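You operate a simulated robot arm through the tools that you are given. There is no shell and no other tool. Be economical: measure what you need, move in short steps, check, and stop when the job is done.

Carry out the task below with a simulated two-armed robot. There is one attempt and no reset: what you move stays moved.

TASK
Switch off and tag the line, then set the left red knob to the same letter as the other.
Fine: tag on the peg below the hasp; grey lever above the knob loose to turn, tight after; leave the other knob and lever.

It is judged by the outcome, as a careful person would: the job done as asked, and still so three seconds after it is handed in. It fails if anything else is knocked over, pushed out of place, dropped, spilled or broken.

THE ROBOT
Two 7-joint arms with two-finger parallel grippers on one trunk, on a base that drives. Base frame: it is fixed to the floor where the robot stands at the start and does not move with it; the origin is under the middle of the robot, x ahead of it, y to its left, z up. Lengths are in m, angles in degrees, forces in N, time in s.
The left shoulder is at the start at [0.05, 0.161, 1.198], the right one opposite. With the tool pointing down near the work surface each hand reaches from about 0.22 to 0.68 m from the robot's upright axis, wherever it stands, measured 20 degrees to its own side. Places, roughly: black button [0.6, 0.1, 1]; blue button [0.5, 0, 1.7]; green button [0.6, 0.1, 1]; left grey lever [0.5, 0.1, 1.3]; left red button [0.5, 0, 1.8]; left red knob [0.5, 0.1, 1.2]; main switch [0.4, 0.1, 0.9]; middle red button [0.5, 0, 1.8]; peg below the hasp [0.4, 0.1, 0.7]; right grey lever [0.6, 0.1, 1.3]; right red button [0.6, 0, 1.8]; right red knob [0.6, 0.1, 1.2]; selector switch [0.6, 0, 1.7]; slatted apron [0.5, 0.4, 0.8]; stop button [0.6, 0.1, 0.9]; warning tag [-0.75, 1, 1]. Payload 3.43 kg a hand.
The TCP of each hand is the grasp point between the finger pads, 0.03 m short of the fingertips. In the tool frame z runs along the fingers and y along their closing line. The gripper opens to 0.094 m. The fingers are 0.028 m wide and 0.01 m thick; the gripper's body (0.05 by 0.096 m) begins 0.055 m behind the TCP.
Orientation is that of the tool frame in the base frame, as a unit quaternion [w, x, y, z]. With the fingers straight down and closing along the base's y, the tool's x points along the base's -x, its y along +y and its z along -z.

THE INTERFACE
- The arms move only by the tool jog_arm. It takes "left_targets", "right_targets" or both (then of equal length, played together; a hand with none holds still); each is a list of rows, each an object (a shift or turn left out is 0, a gripper value left out holds the last) with "linear": the shift along the base's x, y, z in units of 50 mm (1.0 is 50 mm), a list of three; "rot": the turn, a rotation vector about the base's x, y, z in units of 4 degrees (1.0 is 4 degrees), a list of three. In form: [{"linear": [x, y, z], "rot": [wx, wy, wz]}, ...]. A call has 1 to 8 rows; each row shifts and turns the commanded pose from where the row before left it. "left_grip" and "right_grip" are, for a hand that has rows, the finger opening in m, from 0 to 0.094, set as the call begins (left out, the last holds). A call with a number of a shift or a turn outside -1 to 1 is refused whole. A row lasts 0.2 s, in which the tool goes at most 0.05 m and 8.6 degrees; a call with a longer step from one row to the next is refused whole, and so is a gripper value outside its range. A pose out of reach is approached as far as the arm can. The call stops where the force on the tool passes 40 N (or 10 N more than at its start, if that is more) or the arm is blocked; 0.2 s more then pass. The fingers move at their own pace (about 0.045 m/s each) and stop on an object; they squeeze with about 43 N. The grip force told is the motor's: it shows also when the fingers shut on nothing. Time passes only in rows, and 0.2 s behind the last, so rows that do not move let the fingers close. The reply holds the time, the measured pose of the TCP, the force on the tool along the base axes, the opening and the grip force, in the units named above and with some noise, with the torque about the TCP (base axes, N m) and any sound that the robot's microphone picked up.
- Cameras (640 x 400 px; columns grow to the right, rows downward): "scene" is now at [0.1312, 0.0145, 1.3562]; the picture's right is [0.16, -0.99, 0.00], its down [-0.24, -0.04, -0.97] and it looks along [0.96, 0.15, -0.25] (base axes); focal length 214 px, centre (320, 200). "left" rides on the left gripper at [0.076, -0.014, -0.102] in its tool frame; the picture's right is [0.18, 0.98, 0.00], its down [-0.75, 0.14, -0.64] and it looks along [-0.63, 0.12, 0.77] (tool axes); focal length 243 px, centre (320, 200). "right" rides on the right gripper at [0.076, 0.014, -0.103] in its tool frame; the picture's right is [-0.18, 0.98, 0.00], its down [-0.75, -0.14, -0.64] and it looks along [-0.63, -0.12, 0.77] (tool axes); focal length 243 px, centre (320, 200). There is no depth. A picture from a camera that has moved, and an enlarged one, comes with that camera's place and axes in the base frame and with its lens.
- grab_frame(camera): a new picture of that camera. It takes no simulated time.
- lift_body(by): slides the trunk up (or, below 0, down) by that many m; the arms and the scene camera ride with it, the base frame stays. It gives what a move gives, with no picture.
- roll_base(legs): drives the robot by 1 to 6 legs, each [ahead, left, turn to the left] in m, m and degrees, along the robot's own axes; the way and the turn of a leg run together, so that a leg with both is an arc; at most 1.5 m and 180 degrees a leg. The arms and the cameras ride along, it lands a little off, and it stops where it bumps. It gives what a move gives.
- head_to(pan, tilt): turns the head with the scene camera to pan (to the left, within 80 degrees either way) and tilt (down, from -29 to 69), counted from straight ahead of the robot. It gives what a move gives.
- zoom(camera, box): a new picture of the part [left, top, right, bottom] of that camera's present view, enlarged. It takes no simulated time.
- job_done(): hands the job in; it is judged then, once.

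Work in short steps. Places have to be worked out from the pictures, the camera data and where the tool is seen: move nearer, look again, correct. Check each grasp and each placing, and mend what went wrong. You have 120 turns and 88 pictures in all, those below and enlarged ones among them. Open the grippers and draw the arms clear of the work before you hand the job in, unless the task says otherwise; then end with one line.

The tools are called after ">>>" by a JSON object that holds its "method" and its "body". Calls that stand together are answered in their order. jog_arm: Moves the arms, as the interface text tells. Its arguments: {"type":"object","properties":{"left_targets":{"type":"array"},"left_grip":{"type":"number"},"right_targets":{"type":"array"},"right_grip":{"type":"number"}},"required":[]} The other tools are called the same way: lift_body (by) slides the trunk up or down; roll_base (legs) drives the base; head_to (pan, tilt) turns the head that bears the scene camera; grab_frame (camera) takes a picture; zoom (camera, box) takes an enlarged picture of a part of a camera's view; job_done () hands the job in.

At the start:

```text
time: 0.0
left_tcp_pos: [0.3276, 0.1142, 1.1503]
left_tool_rot: [0.0, 0.0, 1.0, 0.0]
left_wrist_force: [0.0, 0.1, 0.4]
left_torque: [-0.02, 0.0, -0.01]
left_width: 0.094
left_gripper_force: 0.1
right_tcp_pos: [0.4533, -0.1824, 1.0005]
right_tool_rot: [-0.001, 0.0, 1.0, 0.0]
right_wrist_force: [0.4, 0.3, 0.5]
right_torque: [-0.03, 0.01, 0.0]
right_width: 0.094
right_gripper_force: 0.1
trunk travel left (down, up): [-0.225, 0.042]
robot x, y, heading: [0.0017, 0.0003, 0.2]
head pan, tilt: [9.2, 14.2]
```

scene: 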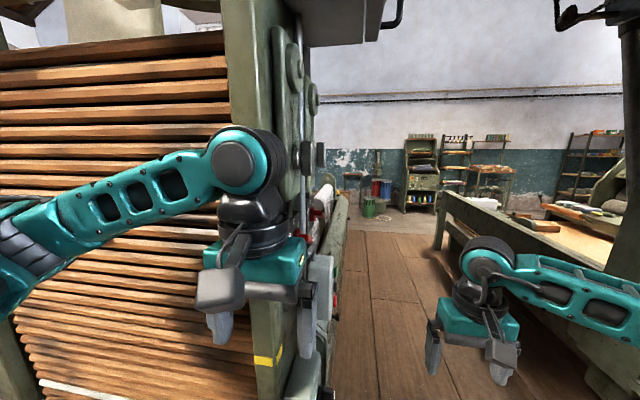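
right: 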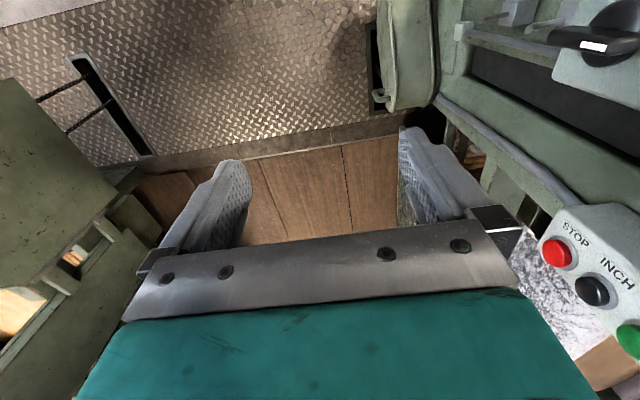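
left: 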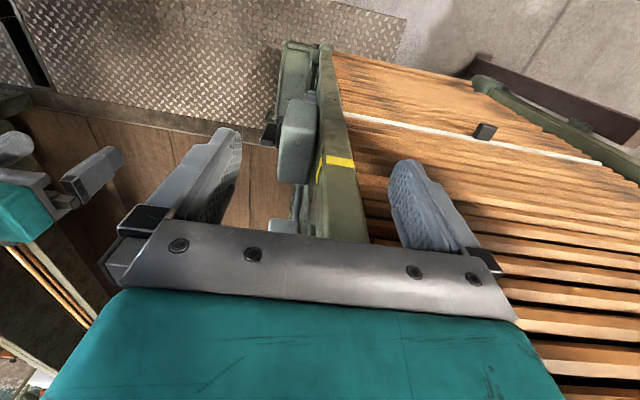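

The panel faces the robot's right side (-y). I look round first: toward the tag behind left, and then the panel.

>>> {"method": "head_to", "body": {"pan": 80, "tilt": 20}}

>>> {"method": "grab_frame", "body": {"camera": "scene"}}

```text
time: 1.4
left_tcp_pos: [0.3261, 0.1145, 1.1496]
left_tool_rot: [0.0, 0.0, 1.0, 0.0]
left_wrist_force: [-0.3, -0.1, 0.2]
left_torque: [-0.03, 0.04, 0.04]
left_width: 0.0939
left_gripper_force: 0.0
right_tcp_pos: [0.454, -0.1835, 0.9994]
right_tool_rot: [-0.001, 0.0, 1.0, 0.0]
right_wrist_force: [-0.2, -0.3, 0.4]
right_torque: [0.0, -0.01, 0.0]
right_width: 0.0941
right_gripper_force: 0.1
trunk travel left (down, up): [-0.225, 0.042]
robot x, y, heading: [0.0026, 0.0028, 0.1]
head pan, tilt: [80.0, 20.0]
```

```text
84 pictures are left
camera scene: at [0.0553, 0.0913, 1.3467], right [0.98, -0.17, 0.0], down [-0.06, -0.34, -0.94], along [0.16, 0.93, -0.34], focal length 214 px, centre (320, 200)
```

scene: 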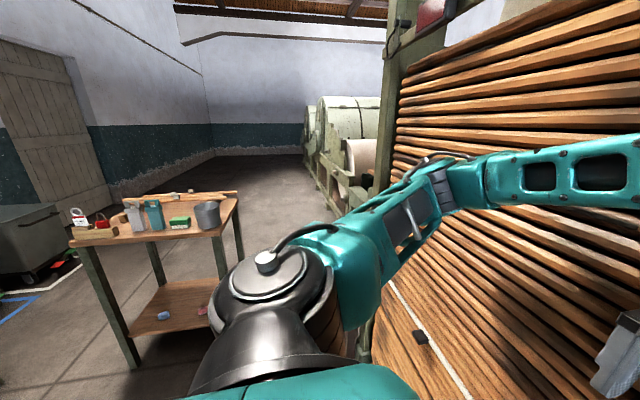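

The small table to the left holds the tag. I zoom in on it.

>>> {"method": "zoom", "body": {"camera": "scene", "box": [60, 180, 240, 260]}}

>>> {"method": "head_to", "body": {"pan": 30, "tilt": 0}}

>>> {"method": "grab_frame", "body": {"camera": "scene"}}

```text
3.56 times, centred on (150, 220) of scene
camera zoom: at [0.0553, 0.0913, 1.3467], right [0.98, -0.17, 0.0], down [-0.06, -0.34, -0.94], along [0.16, 0.93, -0.34], focal length 763 px, centre (924, 129)
```

zoom: 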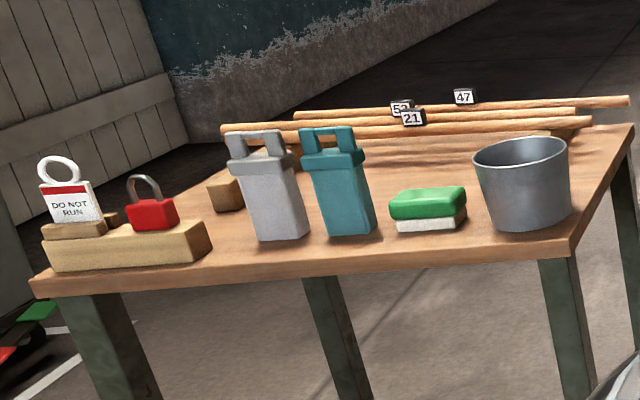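

```text
time: 2.6
left_tcp_pos: [0.3278, 0.1145, 1.15]
left_tool_rot: [0.001, 0.001, 1.0, 0.0]
left_wrist_force: [0.2, 0.0, -0.1]
left_torque: [0.03, 0.01, 0.04]
left_width: 0.0939
left_gripper_force: 0.0
right_tcp_pos: [0.4529, -0.1829, 0.9995]
right_tool_rot: [0.0, 0.0, 1.0, 0.001]
right_wrist_force: [-0.3, -0.1, -0.4]
right_torque: [0.0, -0.01, 0.01]
right_width: 0.0939
right_gripper_force: 0.1
trunk travel left (down, up): [-0.225, 0.042]
robot x, y, heading: [-0.0005, -0.0015, -0.0]
head pan, tilt: [30.0, 0.0]
```

```text
82 pictures are left
camera scene: at [0.1169, 0.0447, 1.379], right [0.5, -0.87, 0.0], down [0.0, 0.0, -1.0], along [0.87, 0.5, 0.0], focal length 214 px, centre (320, 200)
```

scene: 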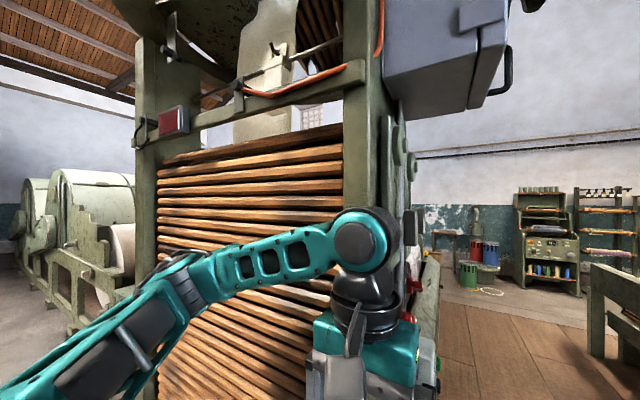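

I look to the right to see what room there is for turning to face the panel.

>>> {"method": "head_to", "body": {"pan": -60, "tilt": 35}}

>>> {"method": "grab_frame", "body": {"camera": "scene"}}

>>> {"method": "head_to", "body": {"pan": -10, "tilt": 40}}

>>> {"method": "grab_frame", "body": {"camera": "scene"}}

```text
time: 4.2
left_tcp_pos: [0.3272, 0.1135, 1.1492]
left_tool_rot: [0.0, -0.001, 1.0, 0.0]
left_wrist_force: [-0.8, 0.4, -0.2]
left_torque: [0.01, 0.0, 0.0]
left_width: 0.0938
left_gripper_force: 0.1
right_tcp_pos: [0.4533, -0.1819, 0.9994]
right_tool_rot: [0.0, 0.0, 1.0, 0.0]
right_wrist_force: [0.0, 0.6, -0.1]
right_torque: [0.0, -0.01, 0.0]
right_width: 0.094
right_gripper_force: 0.0
trunk travel left (down, up): [-0.225, 0.042]
robot x, y, heading: [-0.0012, 0.0034, -0.0]
head pan, tilt: [-60.0, 35.0]
```

```text
81 pictures are left
camera scene: at [0.0831, -0.0766, 1.3229], right [-0.87, -0.5, 0.0], down [-0.29, 0.5, -0.82], along [0.41, -0.71, -0.57], focal length 214 px, centre (320, 200)
```

scene: 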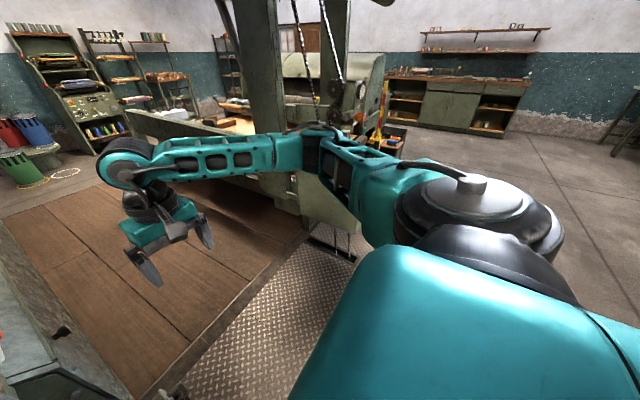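

```text
time: 5.4
left_tcp_pos: [0.3284, 0.1135, 1.1507]
left_tool_rot: [0.0, 0.0, 1.0, 0.0]
left_wrist_force: [0.2, 0.4, -0.5]
left_torque: [0.0, -0.04, -0.02]
left_width: 0.0943
left_gripper_force: 0.1
right_tcp_pos: [0.4545, -0.1835, 0.9998]
right_tool_rot: [0.0, 0.0, 1.0, 0.0]
right_wrist_force: [-0.6, 0.8, -0.4]
right_torque: [-0.01, 0.01, 0.0]
right_width: 0.094
right_gripper_force: 0.2
trunk travel left (down, up): [-0.225, 0.042]
robot x, y, heading: [0.0029, -0.0013, 0.0]
head pan, tilt: [-10.0, 40.0]
```

```text
80 pictures are left
camera scene: at [0.1227, -0.0153, 1.3153], right [-0.17, -0.98, 0.0], down [-0.63, 0.11, -0.77], along [0.75, -0.13, -0.64], focal length 214 px, centre (320, 200)
```

scene: 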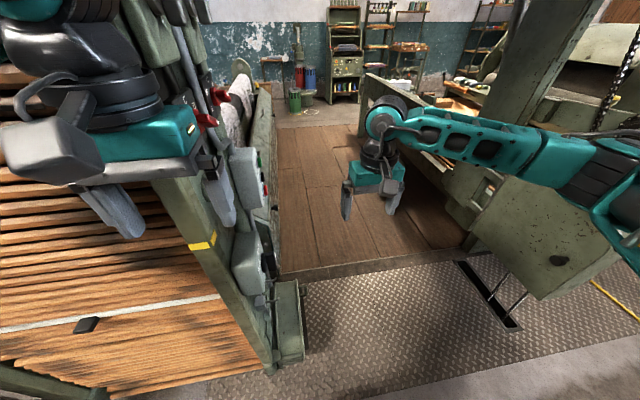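

There is a corridor about 1.2 m wide beside the panel. I back off slightly, shift right, turn left to face the panel, then slide along it.

>>> {"method": "roll_base", "body": {"legs": [[-0.1, 0, 0], [0, -0.55, 0], [0, 0, 90]]}}

>>> {"method": "head_to", "body": {"pan": -40, "tilt": 15}}

>>> {"method": "grab_frame", "body": {"camera": "scene"}}

```text
time: 15.5
left_tcp_pos: [-0.223, -0.2364, 1.1505]
left_tool_rot: [-0.001, 0.711, -0.703, 0.0]
left_wrist_force: [0.8, 0.9, -0.7]
left_torque: [0.01, -0.03, 0.02]
left_width: 0.0938
left_gripper_force: 0.0
right_tcp_pos: [0.0713, -0.1073, 1.0015]
right_tool_rot: [0.0, 0.711, -0.703, 0.0]
right_wrist_force: [0.9, -0.4, 0.1]
right_torque: [-0.02, -0.01, 0.01]
right_width: 0.0941
right_gripper_force: 0.0
trunk travel left (down, up): [-0.225, 0.042]
robot x, y, heading: [-0.1053, -0.5632, 90.8]
head pan, tilt: [-10.0, 40.0]
```

```text
time: 16.4
left_tcp_pos: [-0.2229, -0.2364, 1.1504]
left_tool_rot: [-0.001, 0.711, -0.703, 0.0]
left_wrist_force: [0.5, 0.9, 0.2]
left_torque: [0.02, -0.02, 0.01]
left_width: 0.0941
left_gripper_force: 0.1
right_tcp_pos: [0.0719, -0.1073, 0.9998]
right_tool_rot: [0.0, 0.711, -0.703, -0.001]
right_wrist_force: [0.1, -0.6, 0.4]
right_torque: [-0.04, 0.0, 0.0]
right_width: 0.094
right_gripper_force: 0.1
trunk travel left (down, up): [-0.225, 0.042]
robot x, y, heading: [-0.1056, -0.5631, 90.8]
head pan, tilt: [-40.0, 15.0]
```

```text
79 pictures are left
camera scene: at [-0.0475, -0.4508, 1.3548], right [0.77, -0.63, 0.0], down [-0.16, -0.2, -0.97], along [0.61, 0.75, -0.26], focal length 214 px, centre (320, 200)
```

scene: 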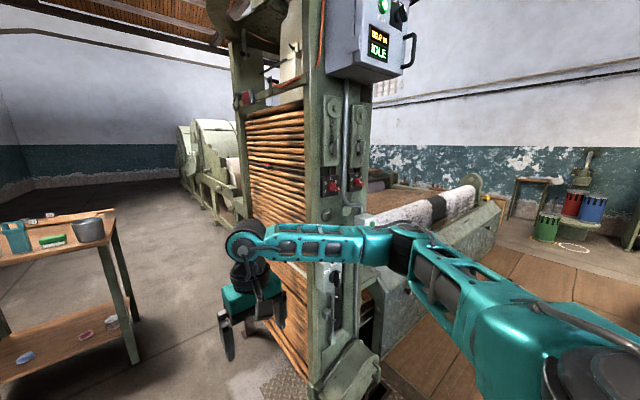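

The panel is in view: display "IDLE", knobs, and the switch lower down. I slide right to get in front of it, keeping a little more distance.

>>> {"method": "roll_base", "body": {"legs": [[-0.08, -0.5, 0]]}}

>>> {"method": "head_to", "body": {"pan": -5, "tilt": 18}}

>>> {"method": "grab_frame", "body": {"camera": "scene"}}

```text
time: 21.4
left_tcp_pos: [0.2783, -0.3082, 1.1492]
left_tool_rot: [0.0, 0.712, -0.702, 0.001]
left_wrist_force: [-0.3, 0.7, -0.9]
left_torque: [0.01, -0.01, -0.02]
left_width: 0.0937
left_gripper_force: 0.2
right_tcp_pos: [0.5732, -0.1787, 0.9991]
right_tool_rot: [0.0, 0.713, -0.702, 0.0]
right_wrist_force: [-0.2, -0.5, -0.4]
right_torque: [-0.01, -0.04, 0.01]
right_width: 0.0941
right_gripper_force: 0.0
trunk travel left (down, up): [-0.225, 0.042]
robot x, y, heading: [0.3952, -0.6349, 91.0]
head pan, tilt: [-40.0, 15.0]
```

```text
time: 22.4
left_tcp_pos: [0.278, -0.3091, 1.1506]
left_tool_rot: [0.0, 0.712, -0.702, 0.0]
left_wrist_force: [0.8, 0.4, -0.7]
left_torque: [-0.03, 0.0, 0.01]
left_width: 0.0943
left_gripper_force: 0.1
right_tcp_pos: [0.5726, -0.1774, 0.9998]
right_tool_rot: [0.0, 0.712, -0.702, -0.001]
right_wrist_force: [0.0, 0.1, -0.4]
right_torque: [0.01, 0.01, 0.02]
right_width: 0.094
right_gripper_force: 0.2
trunk travel left (down, up): [-0.225, 0.042]
robot x, y, heading: [0.396, -0.6347, 90.6]
head pan, tilt: [-5.0, 18.0]
```

```text
78 pictures are left
camera scene: at [0.402, -0.5016, 1.35], right [1.0, -0.07, 0.0], down [-0.02, -0.31, -0.95], along [0.07, 0.95, -0.31], focal length 214 px, centre (320, 200)
```

scene: 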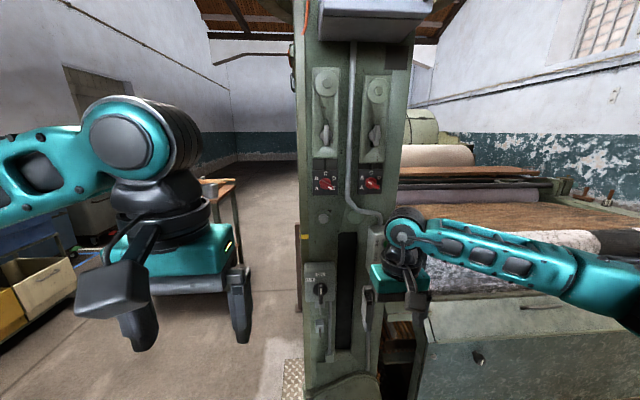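

I zoom in on the knobs with levers, and on the main switch with hasp and peg.

>>> {"method": "zoom", "body": {"camera": "scene", "box": [290, 60, 418, 210]}}

>>> {"method": "zoom", "body": {"camera": "scene", "box": [285, 240, 405, 390]}}

```text
2.67 times, centred on (354, 135) of scene
camera zoom: at [0.402, -0.5016, 1.35], right [1.0, -0.07, 0.0], down [-0.02, -0.31, -0.95], along [0.07, 0.95, -0.31], focal length 572 px, centre (229, 373)
```

zoom: 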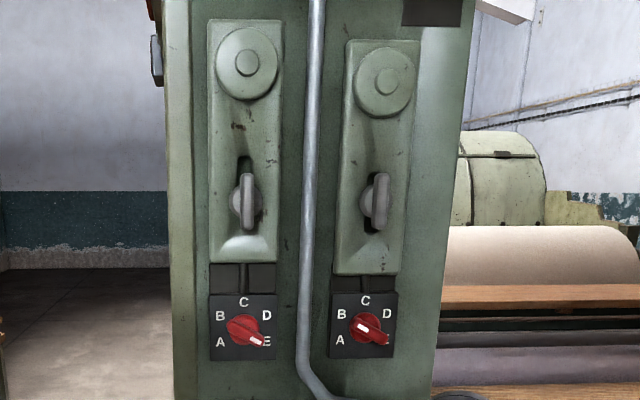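

```text
2.67 times, centred on (345, 315) of scene
camera zoom: at [0.402, -0.5016, 1.35], right [1.0, -0.07, 0.0], down [-0.02, -0.31, -0.95], along [0.07, 0.95, -0.31], focal length 572 px, centre (253, -107)
```

zoom: 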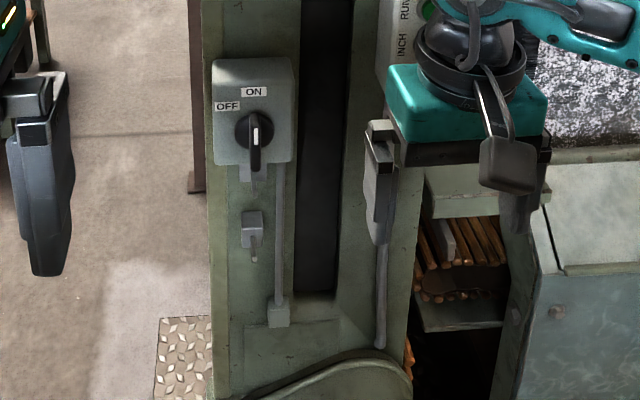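

Both knobs point lower right in this view; I need the letters exactly.

>>> {"method": "zoom", "body": {"camera": "scene", "box": [306, 154, 386, 204]}}

>>> {"method": "zoom", "body": {"camera": "scene", "box": [296, 255, 376, 345]}}

```text
8.00 times, centred on (346, 179) of scene
camera zoom: at [0.402, -0.5016, 1.35], right [1.0, -0.07, 0.0], down [-0.02, -0.31, -0.95], along [0.07, 0.95, -0.31], focal length 1716 px, centre (112, 368)
```

zoom: 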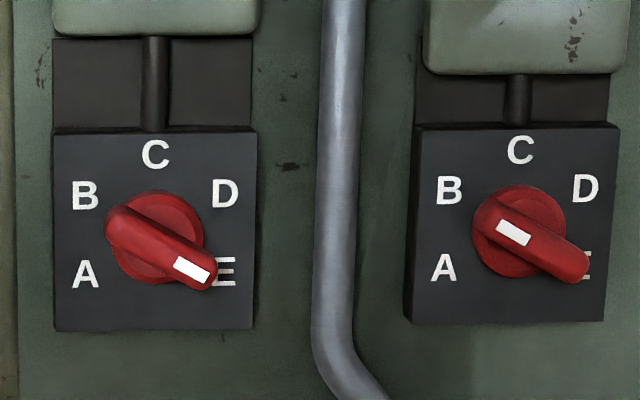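

```text
4.44 times, centred on (336, 300) of scene
camera zoom: at [0.402, -0.5016, 1.35], right [1.0, -0.07, 0.0], down [-0.02, -0.31, -0.95], along [0.07, 0.95, -0.31], focal length 953 px, centre (249, -244)
```

zoom: 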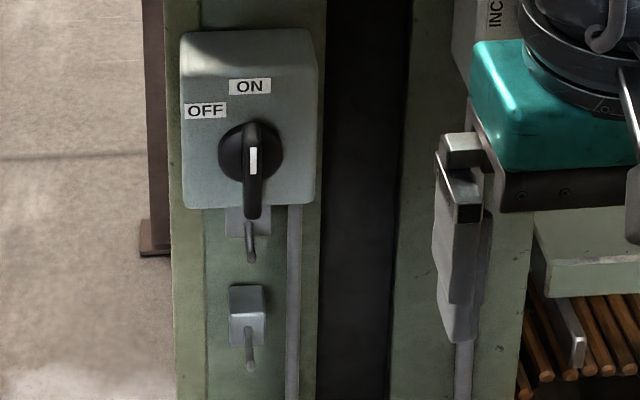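

The left knob's mark is at E; the other's mark seems to lie toward B, which I'll verify up close. I shift the base left so the right arm faces the switch column, then start turning the right hand to point at the panel.

>>> {"method": "roll_base", "body": {"legs": [[-0.05, 0.12, -0.6]]}}

>>> {"method": "jog_arm", "body": {"right_targets": [{"rot": [1, 0, 0]}, {"rot": [1, 0, 0]}, {"rot": [1, 0, 0]}, {"rot": [1, 0, 0]}, {"rot": [1, 0, 0]}, {"rot": [1, 0, 0]}, {"rot": [1, 0, 0]}, {"rot": [1, 0, 0]}]}}

>>> {"method": "jog_arm", "body": {"right_targets": [{"rot": [1, 0, 0]}, {"rot": [1, 0, 0]}, {"rot": [1, 0, 0]}, {"rot": [1, 0, 0]}, {"rot": [1, 0, 0]}, {"rot": [1, 0, 0]}, {"rot": [1, 0, 0]}, {"rot": [1, 0, 0]}]}}

>>> {"method": "grab_frame", "body": {"camera": "right"}}

```text
time: 24.1
left_tcp_pos: [0.1643, -0.3584, 1.1504]
left_tool_rot: [0.0, 0.71, -0.704, 0.0]
left_wrist_force: [-0.3, -0.4, -0.6]
left_torque: [0.01, -0.03, -0.01]
left_width: 0.0941
left_gripper_force: 0.1
right_tcp_pos: [0.4593, -0.2309, 1.0002]
right_tool_rot: [0.0, 0.709, -0.705, 0.0]
right_wrist_force: [-0.2, 0.2, -0.2]
right_torque: [0.01, -0.02, 0.02]
right_width: 0.0942
right_gripper_force: 0.1
trunk travel left (down, up): [-0.225, 0.042]
robot x, y, heading: [0.2785, -0.6835, 90.2]
head pan, tilt: [-5.0, 18.0]
```

```text
time: 25.9
left_tcp_pos: [0.1638, -0.3586, 1.1497]
left_tool_rot: [0.0, 0.71, -0.705, 0.0]
left_wrist_force: [0.2, -0.6, -0.6]
left_torque: [-0.02, 0.06, -0.02]
left_width: 0.0941
left_gripper_force: 0.1
right_tcp_pos: [0.4595, -0.231, 1.0004]
right_tool_rot: [-0.195, 0.682, -0.677, -0.195]
right_wrist_force: [-1.1, 0.4, 0.7]
right_torque: [0.03, 0.03, -0.02]
right_width: 0.0938
right_gripper_force: 0.2
trunk travel left (down, up): [-0.225, 0.042]
robot x, y, heading: [0.2812, -0.6861, 90.6]
head pan, tilt: [-5.0, 18.0]
```

```text
time: 27.6
left_tcp_pos: [0.1636, -0.3594, 1.1505]
left_tool_rot: [0.0, 0.709, -0.705, 0.0]
left_wrist_force: [-0.5, -0.3, -0.6]
left_torque: [0.01, 0.01, 0.01]
left_width: 0.094
left_gripper_force: 0.0
right_tcp_pos: [0.4506, -0.2306, 1.0016]
right_tool_rot: [-0.316, 0.636, -0.625, -0.324]
right_wrist_force: [-1.0, -0.3, -0.2]
right_torque: [0.01, 0.03, 0.01]
right_width: 0.094
right_gripper_force: 0.0
right hand out of reach, approached as far as the arm can: row 6, 7, 8
trunk travel left (down, up): [-0.225, 0.042]
robot x, y, heading: [0.2781, -0.6843, 90.5]
head pan, tilt: [-5.0, 18.0]
```

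```text
73 pictures are left
camera right: at [0.44, -0.359, 0.9997], right [-0.98, 0.09, 0.15], down [0.15, -0.07, 0.99], along [0.1, 0.99, 0.06], focal length 243 px, centre (320, 200)
```

right: 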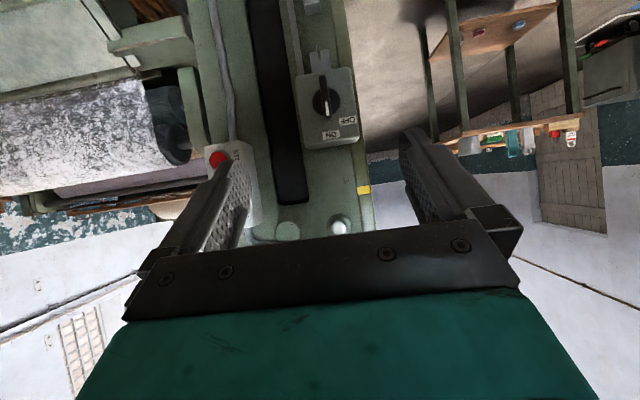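

The hand is too close to the body to pitch fully. I back the base 0.12, push the hand forward while finishing the pitch.

>>> {"method": "roll_base", "body": {"legs": [[-0.12, 0, 0]]}}

>>> {"method": "jog_arm", "body": {"right_targets": [{"linear": [0, 1, 0]}, {"linear": [0, 1, 0]}, {"linear": [0, 1, 0]}, {"rot": [1, 0, 0]}, {"rot": [1, 0, 0]}, {"rot": [1, 0, 0]}, {"rot": [1, 0, 0]}, {"rot": [1, 0, 0]}]}}

```text
time: 28.9
left_tcp_pos: [0.1618, -0.4191, 1.1494]
left_tool_rot: [0.0, 0.712, -0.703, -0.001]
left_wrist_force: [-0.9, -0.2, -0.2]
left_torque: [0.04, 0.0, 0.0]
left_width: 0.0942
left_gripper_force: 0.1
right_tcp_pos: [0.4488, -0.2899, 0.9999]
right_tool_rot: [-0.316, 0.637, -0.623, -0.325]
right_wrist_force: [-0.8, -0.8, -0.6]
right_torque: [0.0, -0.02, -0.03]
right_width: 0.0939
right_gripper_force: 0.2
trunk travel left (down, up): [-0.225, 0.042]
robot x, y, heading: [0.2763, -0.7404, 90.8]
head pan, tilt: [-5.0, 18.0]
stopped in leg 1: the robot was blocked; the commanded pose is now the measured one
```

```text
time: 30.7
left_tcp_pos: [0.1612, -0.4185, 1.1499]
left_tool_rot: [0.0, 0.71, -0.704, -0.001]
left_wrist_force: [-0.2, 0.1, 0.1]
left_torque: [0.0, -0.01, -0.01]
left_width: 0.0941
left_gripper_force: 0.0
right_tcp_pos: [0.4421, -0.1375, 1.0098]
right_tool_rot: [-0.359, 0.615, -0.593, -0.375]
right_wrist_force: [-0.2, 0.0, -0.6]
right_torque: [0.01, -0.01, -0.02]
right_width: 0.0941
right_gripper_force: 0.0
right hand out of reach, approached as far as the arm can: row 5, 6, 7, 8
trunk travel left (down, up): [-0.225, 0.042]
robot x, y, heading: [0.2783, -0.744, 90.7]
head pan, tilt: [-5.0, 18.0]
```

Something blocked the base behind; I ease forward a bit and look at how the arm is posed.

>>> {"method": "roll_base", "body": {"legs": [[0.04, 0, 0]]}}

>>> {"method": "head_to", "body": {"pan": -35, "tilt": 30}}

>>> {"method": "grab_frame", "body": {"camera": "scene"}}

```text
time: 31.5
left_tcp_pos: [0.1607, -0.3765, 1.1499]
left_tool_rot: [0.0, 0.71, -0.704, 0.0]
left_wrist_force: [0.2, 1.1, -0.8]
left_torque: [-0.04, -0.01, 0.01]
left_width: 0.0939
left_gripper_force: 0.0
right_tcp_pos: [0.4398, -0.0976, 1.0087]
right_tool_rot: [-0.359, 0.615, -0.593, -0.376]
right_wrist_force: [-0.2, 1.0, 0.0]
right_torque: [0.0, -0.01, -0.03]
right_width: 0.0938
right_gripper_force: 0.1
trunk travel left (down, up): [-0.225, 0.042]
robot x, y, heading: [0.2775, -0.7032, 90.7]
head pan, tilt: [-5.0, 18.0]
```

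```text
time: 32.5
left_tcp_pos: [0.1605, -0.3788, 1.1493]
left_tool_rot: [-0.001, 0.711, -0.703, 0.0]
left_wrist_force: [-0.3, -0.1, 0.0]
left_torque: [0.0, 0.01, 0.0]
left_width: 0.0942
left_gripper_force: 0.3
right_tcp_pos: [0.4422, -0.0974, 1.0096]
right_tool_rot: [-0.358, 0.616, -0.592, -0.376]
right_wrist_force: [0.6, -0.1, 0.2]
right_torque: [0.02, 0.02, -0.01]
right_width: 0.0939
right_gripper_force: 0.0
trunk travel left (down, up): [-0.225, 0.042]
robot x, y, heading: [0.2844, -0.7079, 90.3]
head pan, tilt: [-35.0, 30.0]
```

```text
72 pictures are left
camera scene: at [0.3281, -0.5903, 1.3307], right [0.83, -0.56, 0.0], down [-0.28, -0.41, -0.87], along [0.49, 0.72, -0.5], focal length 214 px, centre (320, 200)
```

scene: 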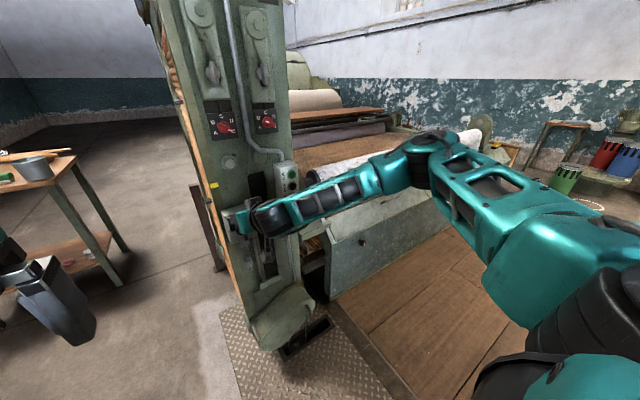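

The elbow sits out to the right, so the wrist lacks range here. I move the base further left so the arm reaches more outstretched to its own side, then bring the hand back right and finish pitching.

>>> {"method": "roll_base", "body": {"legs": [[0, 0.18, 0]]}}

>>> {"method": "jog_arm", "body": {"right_targets": [{"linear": [1, 0, 0]}, {"linear": [1, 0, 0]}, {"linear": [1, 0, 0]}, {"linear": [0.6, 0, 0]}, {}]}}

```text
time: 34.7
left_tcp_pos: [-0.0184, -0.3805, 1.1504]
left_tool_rot: [0.0, 0.713, -0.702, -0.001]
left_wrist_force: [0.6, -0.1, -0.1]
left_torque: [-0.01, -0.02, -0.01]
left_width: 0.094
left_gripper_force: 0.0
right_tcp_pos: [0.2597, -0.0996, 1.0086]
right_tool_rot: [-0.358, 0.616, -0.592, -0.376]
right_wrist_force: [-0.2, 0.2, 0.2]
right_torque: [0.0, 0.0, 0.0]
right_width: 0.094
right_gripper_force: 0.1
trunk travel left (down, up): [-0.225, 0.042]
robot x, y, heading: [0.1045, -0.7039, 90.9]
head pan, tilt: [-35.0, 30.0]
```

```text
time: 35.9
left_tcp_pos: [-0.018, -0.3812, 1.1495]
left_tool_rot: [-0.001, 0.712, -0.702, -0.001]
left_wrist_force: [0.1, -0.2, -0.1]
left_torque: [-0.01, 0.01, 0.02]
left_width: 0.0939
left_gripper_force: 0.1
right_tcp_pos: [0.4422, -0.0966, 1.0084]
right_tool_rot: [-0.359, 0.616, -0.591, -0.377]
right_wrist_force: [-0.2, 0.1, -0.3]
right_torque: [0.02, -0.01, -0.02]
right_width: 0.0941
right_gripper_force: 0.0
trunk travel left (down, up): [-0.225, 0.042]
robot x, y, heading: [0.1021, -0.7039, 90.9]
head pan, tilt: [-35.0, 30.0]
```

Room is better now; I finish the remaining ~27° pitch.

>>> {"method": "jog_arm", "body": {"right_targets": [{"rot": [0.97, 0.015, -0.09]}, {"rot": [0.97, 0.015, -0.09]}, {"rot": [0.97, 0.015, -0.09]}, {"rot": [0.97, 0.015, -0.09]}, {"rot": [0.97, 0.015, -0.09]}, {"rot": [0.97, 0.015, -0.09]}, {"rot": [0.97, 0.015, -0.09]}, {}]}}

>>> {"method": "grab_frame", "body": {"camera": "right"}}

```text
time: 37.7
left_tcp_pos: [-0.0185, -0.3797, 1.1508]
left_tool_rot: [-0.001, 0.712, -0.702, -0.001]
left_wrist_force: [-0.3, -0.3, -0.5]
left_torque: [-0.01, 0.01, 0.01]
left_width: 0.0939
left_gripper_force: 0.0
right_tcp_pos: [0.3976, -0.0836, 1.0327]
right_tool_rot: [-0.465, 0.54, -0.481, -0.51]
right_wrist_force: [-0.5, 0.2, -1.1]
right_torque: [0.03, 0.02, -0.03]
right_width: 0.0942
right_gripper_force: 0.0
right hand out of reach, approached as far as the arm can: row 2, 3, 4, 5
trunk travel left (down, up): [-0.225, 0.042]
robot x, y, heading: [0.1002, -0.7077, 90.5]
head pan, tilt: [-35.0, 30.0]
```

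```text
71 pictures are left
camera right: at [0.3961, -0.1913, 0.963], right [-0.98, -0.09, 0.17], down [0.19, -0.59, 0.78], along [0.03, 0.8, 0.6], focal length 243 px, centre (320, 200)
```

right: 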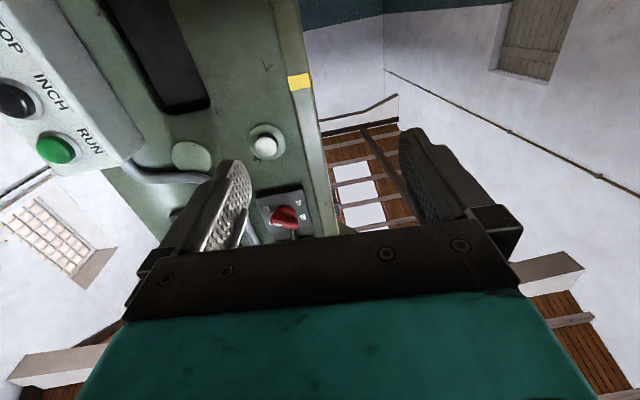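

The orientation is nearly there; a pause row checks where the hand settles.

>>> {"method": "jog_arm", "body": {"right_targets": [{}, {}, {}]}}

```text
time: 38.5
left_tcp_pos: [-0.0187, -0.381, 1.1503]
left_tool_rot: [0.0, 0.712, -0.702, 0.0]
left_wrist_force: [-0.4, 0.0, 0.0]
left_torque: [0.03, 0.02, -0.01]
left_width: 0.0941
left_gripper_force: 0.0
right_tcp_pos: [0.3965, -0.0847, 1.0329]
right_tool_rot: [-0.465, 0.541, -0.481, -0.51]
right_wrist_force: [0.7, 0.1, -0.2]
right_torque: [0.0, 0.05, 0.0]
right_width: 0.0939
right_gripper_force: 0.2
trunk travel left (down, up): [-0.225, 0.042]
robot x, y, heading: [0.1025, -0.708, 90.7]
head pan, tilt: [-35.0, 30.0]
```

Triangulating two views: main switch knob at about (0.45, 0.10, 0.836), left knob at (0.462, 0.10, 1.203). Lowering the trunk 0.195 brings the hand to switch height.

>>> {"method": "lift_body", "body": {"by": -0.195}}

>>> {"method": "jog_arm", "body": {"right_targets": [{"linear": [0.5, 0, 0]}, {"linear": [0.5, 0, 0]}, {"rot": [0.5, 0, 0.5]}, {}]}}

>>> {"method": "grab_frame", "body": {"camera": "right"}}

```text
time: 40.6
left_tcp_pos: [-0.0187, -0.3809, 0.9551]
left_tool_rot: [0.0, 0.712, -0.702, -0.001]
left_wrist_force: [0.0, -0.2, -0.2]
left_torque: [-0.03, -0.01, -0.05]
left_width: 0.0939
left_gripper_force: 0.0
right_tcp_pos: [0.3969, -0.0844, 0.8398]
right_tool_rot: [-0.464, 0.541, -0.481, -0.511]
right_wrist_force: [-0.3, 0.0, 1.2]
right_torque: [-0.02, 0.0, 0.02]
right_width: 0.0939
right_gripper_force: 0.2
trunk travel left (down, up): [-0.03, 0.237]
robot x, y, heading: [0.1024, -0.7086, 90.9]
head pan, tilt: [-35.0, 30.0]
```

```text
time: 41.6
left_tcp_pos: [-0.0192, -0.3808, 0.9546]
left_tool_rot: [0.0, 0.712, -0.702, 0.0]
left_wrist_force: [-0.5, 0.2, 0.3]
left_torque: [-0.01, 0.02, 0.0]
left_width: 0.094
left_gripper_force: 0.2
right_tcp_pos: [0.4487, -0.0855, 0.8385]
right_tool_rot: [-0.465, 0.542, -0.463, -0.526]
right_wrist_force: [0.3, 0.2, 0.1]
right_torque: [0.0, -0.03, -0.01]
right_width: 0.0941
right_gripper_force: 0.1
trunk travel left (down, up): [-0.03, 0.237]
robot x, y, heading: [0.0996, -0.7085, 91.0]
head pan, tilt: [-35.0, 30.0]
```

```text
70 pictures are left
camera right: at [0.4501, -0.19, 0.7645], right [-0.98, -0.13, 0.17], down [0.22, -0.61, 0.76], along [0.0, 0.78, 0.62], focal length 243 px, centre (320, 200)
```

right: 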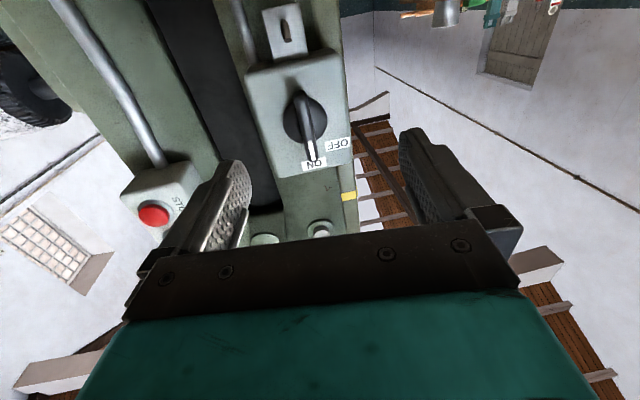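

The view confirms the handle at ON (upright). I straighten the yaw, centre at z≈0.85, and advance to y≈0.02 for a closer check.

>>> {"method": "jog_arm", "body": {"right_targets": [{"rot": [0, 0, -1]}, {"rot": [0, 0, -0.8]}, {"linear": [0, 0.8, 0.2]}, {"linear": [0, 0.8, 0]}, {}]}}

>>> {"method": "grab_frame", "body": {"camera": "right"}}

>>> {"method": "zoom", "body": {"camera": "scene", "box": [180, 150, 340, 250]}}

```text
time: 42.8
left_tcp_pos: [-0.0187, -0.3813, 0.9548]
left_tool_rot: [-0.001, 0.713, -0.701, 0.0]
left_wrist_force: [-0.1, 0.8, -0.5]
left_torque: [0.01, -0.01, -0.01]
left_width: 0.0941
left_gripper_force: 0.0
right_tcp_pos: [0.447, -0.004, 0.8485]
right_tool_rot: [-0.498, 0.51, -0.496, -0.496]
right_wrist_force: [0.2, -0.3, -0.2]
right_torque: [0.04, 0.03, 0.01]
right_width: 0.094
right_gripper_force: 0.0
trunk travel left (down, up): [-0.03, 0.237]
robot x, y, heading: [0.0993, -0.7067, 90.9]
head pan, tilt: [-35.0, 30.0]
```

```text
69 pictures are left
camera right: at [0.4373, -0.1083, 0.7743], right [-0.99, -0.01, 0.17], down [0.14, -0.63, 0.76], along [0.1, 0.78, 0.62], focal length 243 px, centre (320, 200)
```

right: 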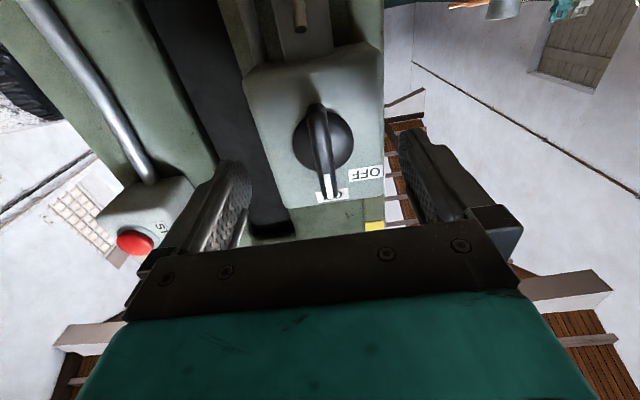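

```text
4.00 times, centred on (260, 200) of scene
camera zoom: at [0.1498, -0.5924, 1.1357], right [0.83, -0.56, 0.0], down [-0.28, -0.41, -0.87], along [0.49, 0.72, -0.5], focal length 858 px, centre (560, 200)
```

zoom: 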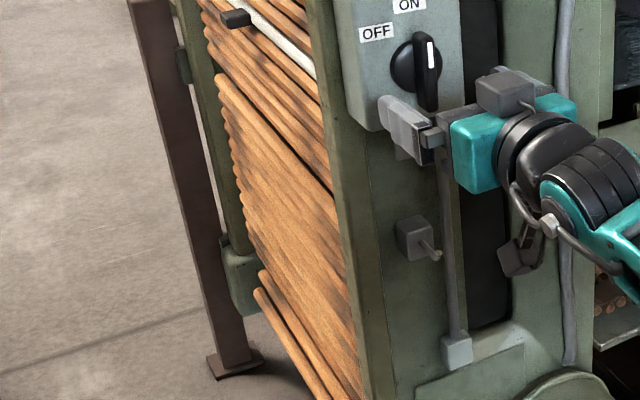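

Pivot refined to about (0.453, 0.087, 0.860). I advance 0.05 with small centring and look before closing.

>>> {"method": "jog_arm", "body": {"right_targets": [{"linear": [0.1, 0, 0.24]}, {"linear": [0, 0.5, 0]}, {"linear": [0, 0.5, 0]}, {}]}}

>>> {"method": "grab_frame", "body": {"camera": "right"}}

```text
time: 44.0
left_tcp_pos: [-0.0182, -0.3838, 0.9562]
left_tool_rot: [-0.001, 0.712, -0.702, -0.001]
left_wrist_force: [0.4, -0.1, -0.8]
left_torque: [0.04, 0.0, -0.01]
left_width: 0.0938
left_gripper_force: 0.0
right_tcp_pos: [0.4518, 0.0431, 0.8616]
right_tool_rot: [-0.497, 0.511, -0.495, -0.496]
right_wrist_force: [-1.2, -18.6, 2.8]
right_torque: [0.3, 0.11, 0.87]
right_width: 0.0939
right_gripper_force: 0.0
trunk travel left (down, up): [-0.03, 0.237]
robot x, y, heading: [0.1055, -0.7111, 90.5]
head pan, tilt: [-35.0, 30.0]
stopped in row 4 (right hand): the force on the tool passed its limit at 42 N (the readings are from after the stop); the commanded pose is now the measured one
```

```text
67 pictures are left
camera right: at [0.4403, -0.0614, 0.7874], right [-0.99, -0.01, 0.17], down [0.14, -0.63, 0.76], along [0.1, 0.78, 0.62], focal length 243 px, centre (320, 200)
```

right: 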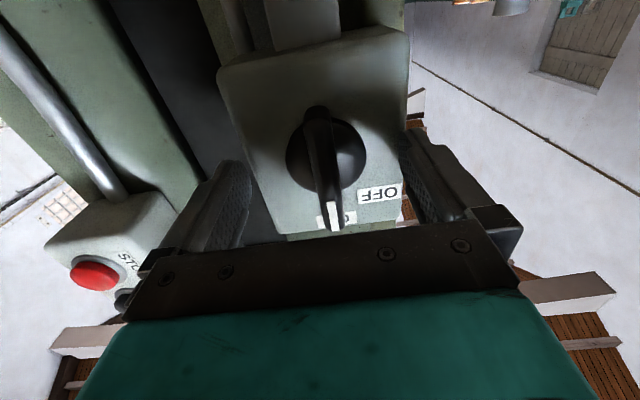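

The fingertips touched the box face (y≈0.073), straddling the handle. I back off 6 mm and close on the handle.

>>> {"method": "jog_arm", "body": {"right_targets": [{"linear": [0, -0.12, -0.06]}]}}

>>> {"method": "jog_arm", "body": {"right_targets": [{}, {}, {}, {}, {}, {}], "right_grip": 0.004}}

>>> {"method": "grab_frame", "body": {"camera": "right"}}

```text
time: 44.4
left_tcp_pos: [-0.0192, -0.3818, 0.9549]
left_tool_rot: [-0.001, 0.712, -0.702, -0.001]
left_wrist_force: [-0.5, -0.3, -0.2]
left_torque: [0.04, 0.03, 0.01]
left_width: 0.0938
left_gripper_force: 0.0
right_tcp_pos: [0.4505, 0.0385, 0.8561]
right_tool_rot: [-0.496, 0.512, -0.496, -0.495]
right_wrist_force: [0.5, 0.3, -1.2]
right_torque: [-0.04, -0.01, 0.0]
right_width: 0.0938
right_gripper_force: 0.0
trunk travel left (down, up): [-0.03, 0.237]
robot x, y, heading: [0.0987, -0.7124, 90.8]
head pan, tilt: [-35.0, 30.0]
```

```text
time: 45.8
left_tcp_pos: [-0.0184, -0.3808, 0.9561]
left_tool_rot: [-0.002, 0.712, -0.702, 0.001]
left_wrist_force: [-0.3, -1.0, 0.2]
left_torque: [-0.03, 0.01, -0.03]
left_width: 0.0941
left_gripper_force: 0.1
right_tcp_pos: [0.4464, 0.0379, 0.855]
right_tool_rot: [-0.495, 0.514, -0.495, -0.496]
right_wrist_force: [-18.1, -6.3, -4.1]
right_torque: [0.35, -0.07, 0.7]
right_width: 0.0475
right_gripper_force: 45.4
trunk travel left (down, up): [-0.03, 0.237]
robot x, y, heading: [0.0992, -0.7065, 90.7]
head pan, tilt: [-35.0, 30.0]
```

```text
66 pictures are left
camera right: at [0.4371, -0.0653, 0.7819], right [-0.99, -0.02, 0.17], down [0.14, -0.63, 0.77], along [0.09, 0.78, 0.62], focal length 243 px, centre (320, 200)
```

right: 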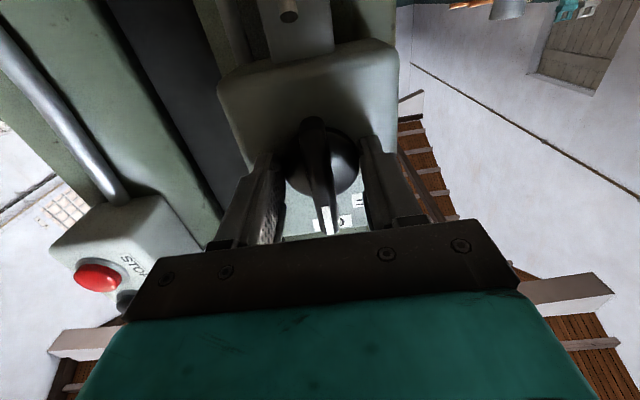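

The fingers closed on the round base disc, 47 mm wide, not the bar. I open, back off 18 mm, and close again.

>>> {"method": "jog_arm", "body": {"right_targets": [{}, {}, {"linear": [-0.08, 0, 0]}, {"linear": [0, -0.36, 0]}], "right_grip": 0.07}}

>>> {"method": "jog_arm", "body": {"right_targets": [{}, {}, {}, {}, {}, {}], "right_grip": 0.004}}

>>> {"method": "grab_frame", "body": {"camera": "right"}}

```text
time: 46.8
left_tcp_pos: [-0.0177, -0.3807, 0.955]
left_tool_rot: [0.0, 0.712, -0.702, -0.002]
left_wrist_force: [0.5, -0.1, 1.0]
left_torque: [0.0, 0.01, -0.03]
left_width: 0.0941
left_gripper_force: 0.0
right_tcp_pos: [0.4457, 0.0217, 0.8578]
right_tool_rot: [-0.497, 0.512, -0.496, -0.495]
right_wrist_force: [0.5, -0.6, -0.4]
right_torque: [-0.01, -0.01, 0.05]
right_width: 0.0702
right_gripper_force: 0.0
trunk travel left (down, up): [-0.03, 0.237]
robot x, y, heading: [0.1001, -0.7091, 90.7]
head pan, tilt: [-35.0, 30.0]
```

```text
time: 48.2
left_tcp_pos: [-0.018, -0.3817, 0.9552]
left_tool_rot: [0.0, 0.712, -0.702, -0.001]
left_wrist_force: [0.5, -0.4, -0.5]
left_torque: [0.03, 0.0, -0.02]
left_width: 0.0942
left_gripper_force: 0.0
right_tcp_pos: [0.4465, 0.0215, 0.8579]
right_tool_rot: [-0.497, 0.51, -0.497, -0.496]
right_wrist_force: [4.3, 1.4, 0.6]
right_torque: [-0.06, 0.08, -0.74]
right_width: 0.0129
right_gripper_force: 45.5
trunk travel left (down, up): [-0.03, 0.237]
robot x, y, heading: [0.101, -0.7086, 91.0]
head pan, tilt: [-35.0, 30.0]
```

```text
65 pictures are left
camera right: at [0.436, -0.0819, 0.784], right [-0.99, -0.01, 0.17], down [0.14, -0.63, 0.77], along [0.1, 0.78, 0.62], focal length 243 px, centre (320, 200)
```

right: 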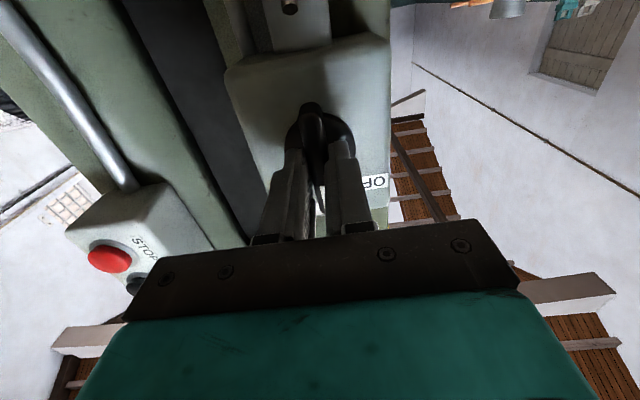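

The bar is gripped (13 mm). I turn it counter-clockwise (about -y) in steps.

>>> {"method": "jog_arm", "body": {"right_targets": [{"rot": [0, -1, 0]}, {"rot": [0, -1, 0]}, {"rot": [0, -1, 0]}, {"rot": [0, -1, 0]}, {"rot": [0, -1, 0]}, {"rot": [0, -1, 0]}]}}

```text
time: 49.3
left_tcp_pos: [-0.0188, -0.3833, 0.9552]
left_tool_rot: [0.0, 0.713, -0.701, 0.0]
left_wrist_force: [-0.5, 0.2, -0.4]
left_torque: [-0.01, -0.03, 0.02]
left_width: 0.094
left_gripper_force: 0.1
right_tcp_pos: [0.4471, 0.0223, 0.8586]
right_tool_rot: [-0.555, 0.587, -0.41, -0.423]
right_wrist_force: [-4.0, -15.8, 4.1]
right_torque: [-0.21, 0.08, -0.48]
right_width: 0.0136
right_gripper_force: 44.8
right hand out of reach, approached as far as the arm can: row 4, 5
trunk travel left (down, up): [-0.03, 0.237]
robot x, y, heading: [0.0962, -0.7099, 91.0]
head pan, tilt: [-35.0, 30.0]
stopped in row 5 (right hand): the force on the tool passed its limit at 48 N (the readings are from after the stop); the commanded pose is now the measured one
```

The wrist reaches its roll limit after about 19°. I check where the handle is now.

>>> {"method": "zoom", "body": {"camera": "scene", "box": [200, 130, 340, 218]}}

```text
4.55 times, centred on (270, 174) of scene
camera zoom: at [0.149, -0.5957, 1.136], right [0.83, -0.56, 0.0], down [-0.28, -0.41, -0.87], along [0.49, 0.72, -0.5], focal length 975 px, centre (547, 318)
```

zoom: 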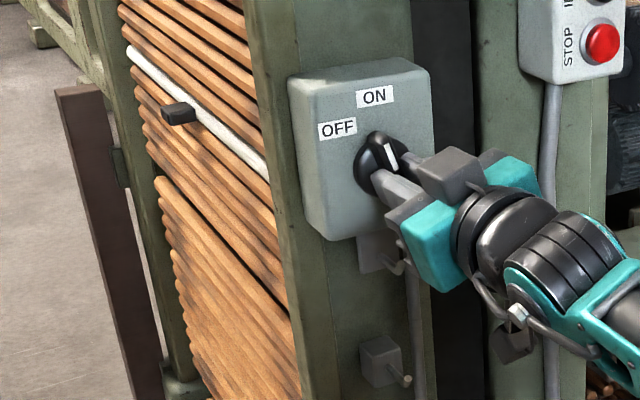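

The handle has moved halfway (~19° left). I'll open, retract, and then push its upper end further left with closed fingers.

>>> {"method": "jog_arm", "body": {"right_targets": [{}, {}, {"linear": [0, -0.8, 0]}, {"linear": [0, -0.5, 0]}], "right_grip": 0.05}}

>>> {"method": "zoom", "body": {"camera": "scene", "box": [200, 130, 340, 218]}}

```text
time: 50.3
left_tcp_pos: [-0.018, -0.3828, 0.956]
left_tool_rot: [0.0, 0.713, -0.701, -0.001]
left_wrist_force: [-0.3, 1.4, -0.3]
left_torque: [-0.01, 0.0, 0.03]
left_width: 0.0941
left_gripper_force: 0.1
right_tcp_pos: [0.4543, -0.0417, 0.8578]
right_tool_rot: [-0.551, 0.59, -0.411, -0.423]
right_wrist_force: [-0.3, 0.5, -0.1]
right_torque: [-0.03, -0.01, 0.04]
right_width: 0.05
right_gripper_force: 0.0
right hand out of reach, approached as far as the arm can: row 3, 4
trunk travel left (down, up): [-0.03, 0.237]
robot x, y, heading: [0.1008, -0.7089, 90.9]
head pan, tilt: [-35.0, 30.0]
```

```text
4.55 times, centred on (270, 174) of scene
camera zoom: at [0.1495, -0.5938, 1.1357], right [0.83, -0.56, 0.0], down [-0.28, -0.41, -0.87], along [0.49, 0.72, -0.5], focal length 975 px, centre (547, 318)
```

zoom: 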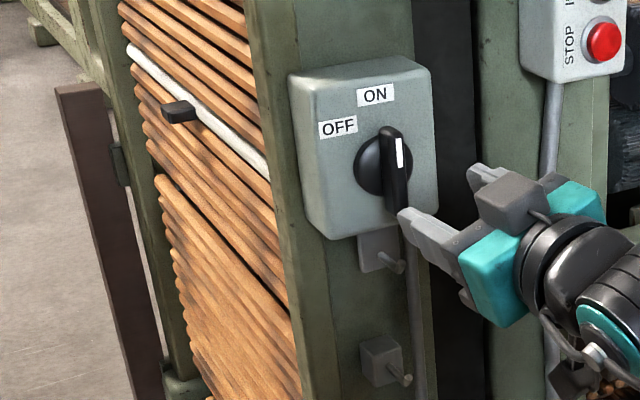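

It is spring-loaded and snapped back to ON, so it must be carried past halfway. I roll the hand back upright, close it and set it to the right of the bar's upper half.

>>> {"method": "jog_arm", "body": {"right_targets": [{"rot": [0, 1, 0]}, {"rot": [0, 1, 0]}, {"rot": [0, 1, 0]}, {"rot": [0, 1, 0]}, {"rot": [0, 0.7, 0]}, {}], "right_grip": 0.0}}

```text
time: 51.7
left_tcp_pos: [-0.0184, -0.3823, 0.9552]
left_tool_rot: [0.0, 0.712, -0.702, -0.001]
left_wrist_force: [0.0, 0.0, -0.4]
left_torque: [0.02, 0.04, -0.01]
left_width: 0.094
left_gripper_force: 0.1
right_tcp_pos: [0.4545, -0.0399, 0.857]
right_tool_rot: [0.48, -0.51, 0.498, 0.512]
right_wrist_force: [-0.2, -0.7, 0.7]
right_torque: [0.01, 0.04, 0.0]
right_width: 0.0003
right_gripper_force: 33.4
trunk travel left (down, up): [-0.03, 0.237]
robot x, y, heading: [0.1042, -0.7129, 90.6]
head pan, tilt: [-35.0, 30.0]
```

Now to (0.477, 0.022, 0.880), then push left in small steps.

>>> {"method": "jog_arm", "body": {"right_targets": [{"linear": [0.45, 0, 0.46]}, {"linear": [0, 0.8, 0]}, {"linear": [0, 0.44, 0]}, {}]}}

>>> {"method": "zoom", "body": {"camera": "scene", "box": [200, 130, 340, 218]}}

```text
time: 52.7
left_tcp_pos: [-0.0187, -0.3829, 0.9542]
left_tool_rot: [0.0, 0.713, -0.702, 0.0]
left_wrist_force: [0.9, 0.3, -0.5]
left_torque: [-0.01, -0.01, -0.01]
left_width: 0.0939
left_gripper_force: 0.1
right_tcp_pos: [0.4771, 0.0177, 0.8803]
right_tool_rot: [0.48, -0.51, 0.497, 0.512]
right_wrist_force: [-0.5, -0.3, -0.6]
right_torque: [0.01, -0.03, 0.0]
right_width: 0.0
right_gripper_force: 32.9
trunk travel left (down, up): [-0.03, 0.237]
robot x, y, heading: [0.0989, -0.7081, 91.1]
head pan, tilt: [-35.0, 30.0]
```

```text
4.55 times, centred on (270, 174) of scene
camera zoom: at [0.1495, -0.5937, 1.1357], right [0.83, -0.56, 0.0], down [-0.28, -0.41, -0.87], along [0.49, 0.72, -0.5], focal length 975 px, centre (547, 318)
```

zoom: 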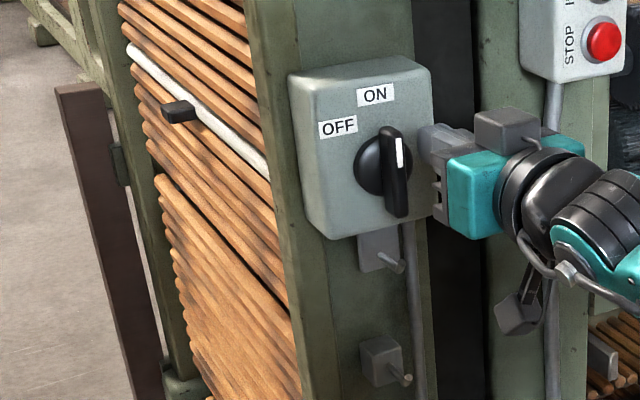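

Positioned right of the bar's top. I push left.

>>> {"method": "jog_arm", "body": {"right_targets": [{"linear": [-0.2, 0.06, 0]}, {"linear": [-0.2, 0, 0]}, {"linear": [-0.2, 0, 0]}, {"linear": [-0.1, 0, -0.05]}]}}

>>> {"method": "zoom", "body": {"camera": "scene", "box": [200, 130, 340, 218]}}

```text
time: 53.7
left_tcp_pos: [-0.0205, -0.3819, 0.956]
left_tool_rot: [0.0, 0.713, -0.701, 0.0]
left_wrist_force: [0.5, 0.8, -0.1]
left_torque: [-0.01, -0.02, 0.02]
left_width: 0.0941
left_gripper_force: 0.2
right_tcp_pos: [0.4389, 0.0223, 0.8801]
right_tool_rot: [0.478, -0.511, 0.495, 0.515]
right_wrist_force: [-1.6, 0.6, 3.7]
right_torque: [0.18, 0.03, 0.07]
right_width: 0.0
right_gripper_force: 33.1
trunk travel left (down, up): [-0.03, 0.237]
robot x, y, heading: [0.1018, -0.7063, 91.0]
head pan, tilt: [-35.0, 30.0]
```

```text
4.55 times, centred on (270, 174) of scene
camera zoom: at [0.149, -0.5942, 1.1358], right [0.83, -0.56, 0.0], down [-0.28, -0.41, -0.87], along [0.49, 0.72, -0.5], focal length 975 px, centre (547, 318)
```

zoom: 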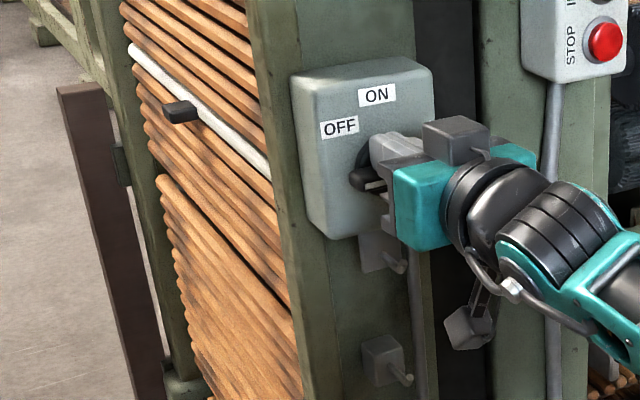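

The bar swung a long way over. I retract to see where it rests.

>>> {"method": "jog_arm", "body": {"right_targets": [{"linear": [0, 0, 0.2]}, {"linear": [0, -0.8, 0]}, {"linear": [0.5, -0.8, 0]}, {}, {}]}}

>>> {"method": "zoom", "body": {"camera": "scene", "box": [200, 130, 340, 218]}}

```text
time: 54.9
left_tcp_pos: [-0.0182, -0.3813, 0.9551]
left_tool_rot: [-0.001, 0.713, -0.702, -0.001]
left_wrist_force: [0.0, -1.0, -0.2]
left_torque: [0.0, -0.03, 0.02]
left_width: 0.0942
left_gripper_force: 0.1
right_tcp_pos: [0.4684, -0.0563, 0.8866]
right_tool_rot: [0.48, -0.51, 0.498, 0.511]
right_wrist_force: [0.4, 0.4, 0.7]
right_torque: [0.0, -0.01, -0.03]
right_width: 0.0
right_gripper_force: 33.3
trunk travel left (down, up): [-0.03, 0.237]
robot x, y, heading: [0.1015, -0.7062, 91.0]
head pan, tilt: [-35.0, 30.0]
```

```text
4.55 times, centred on (270, 174) of scene
camera zoom: at [0.1494, -0.5937, 1.1357], right [0.83, -0.56, 0.0], down [-0.28, -0.41, -0.87], along [0.49, 0.72, -0.5], focal length 975 px, centre (547, 318)
```

zoom: 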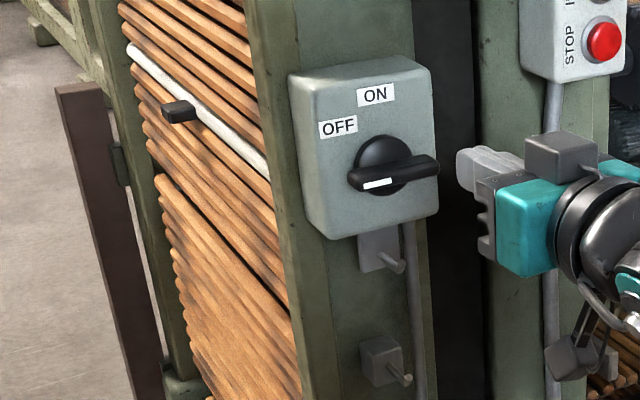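

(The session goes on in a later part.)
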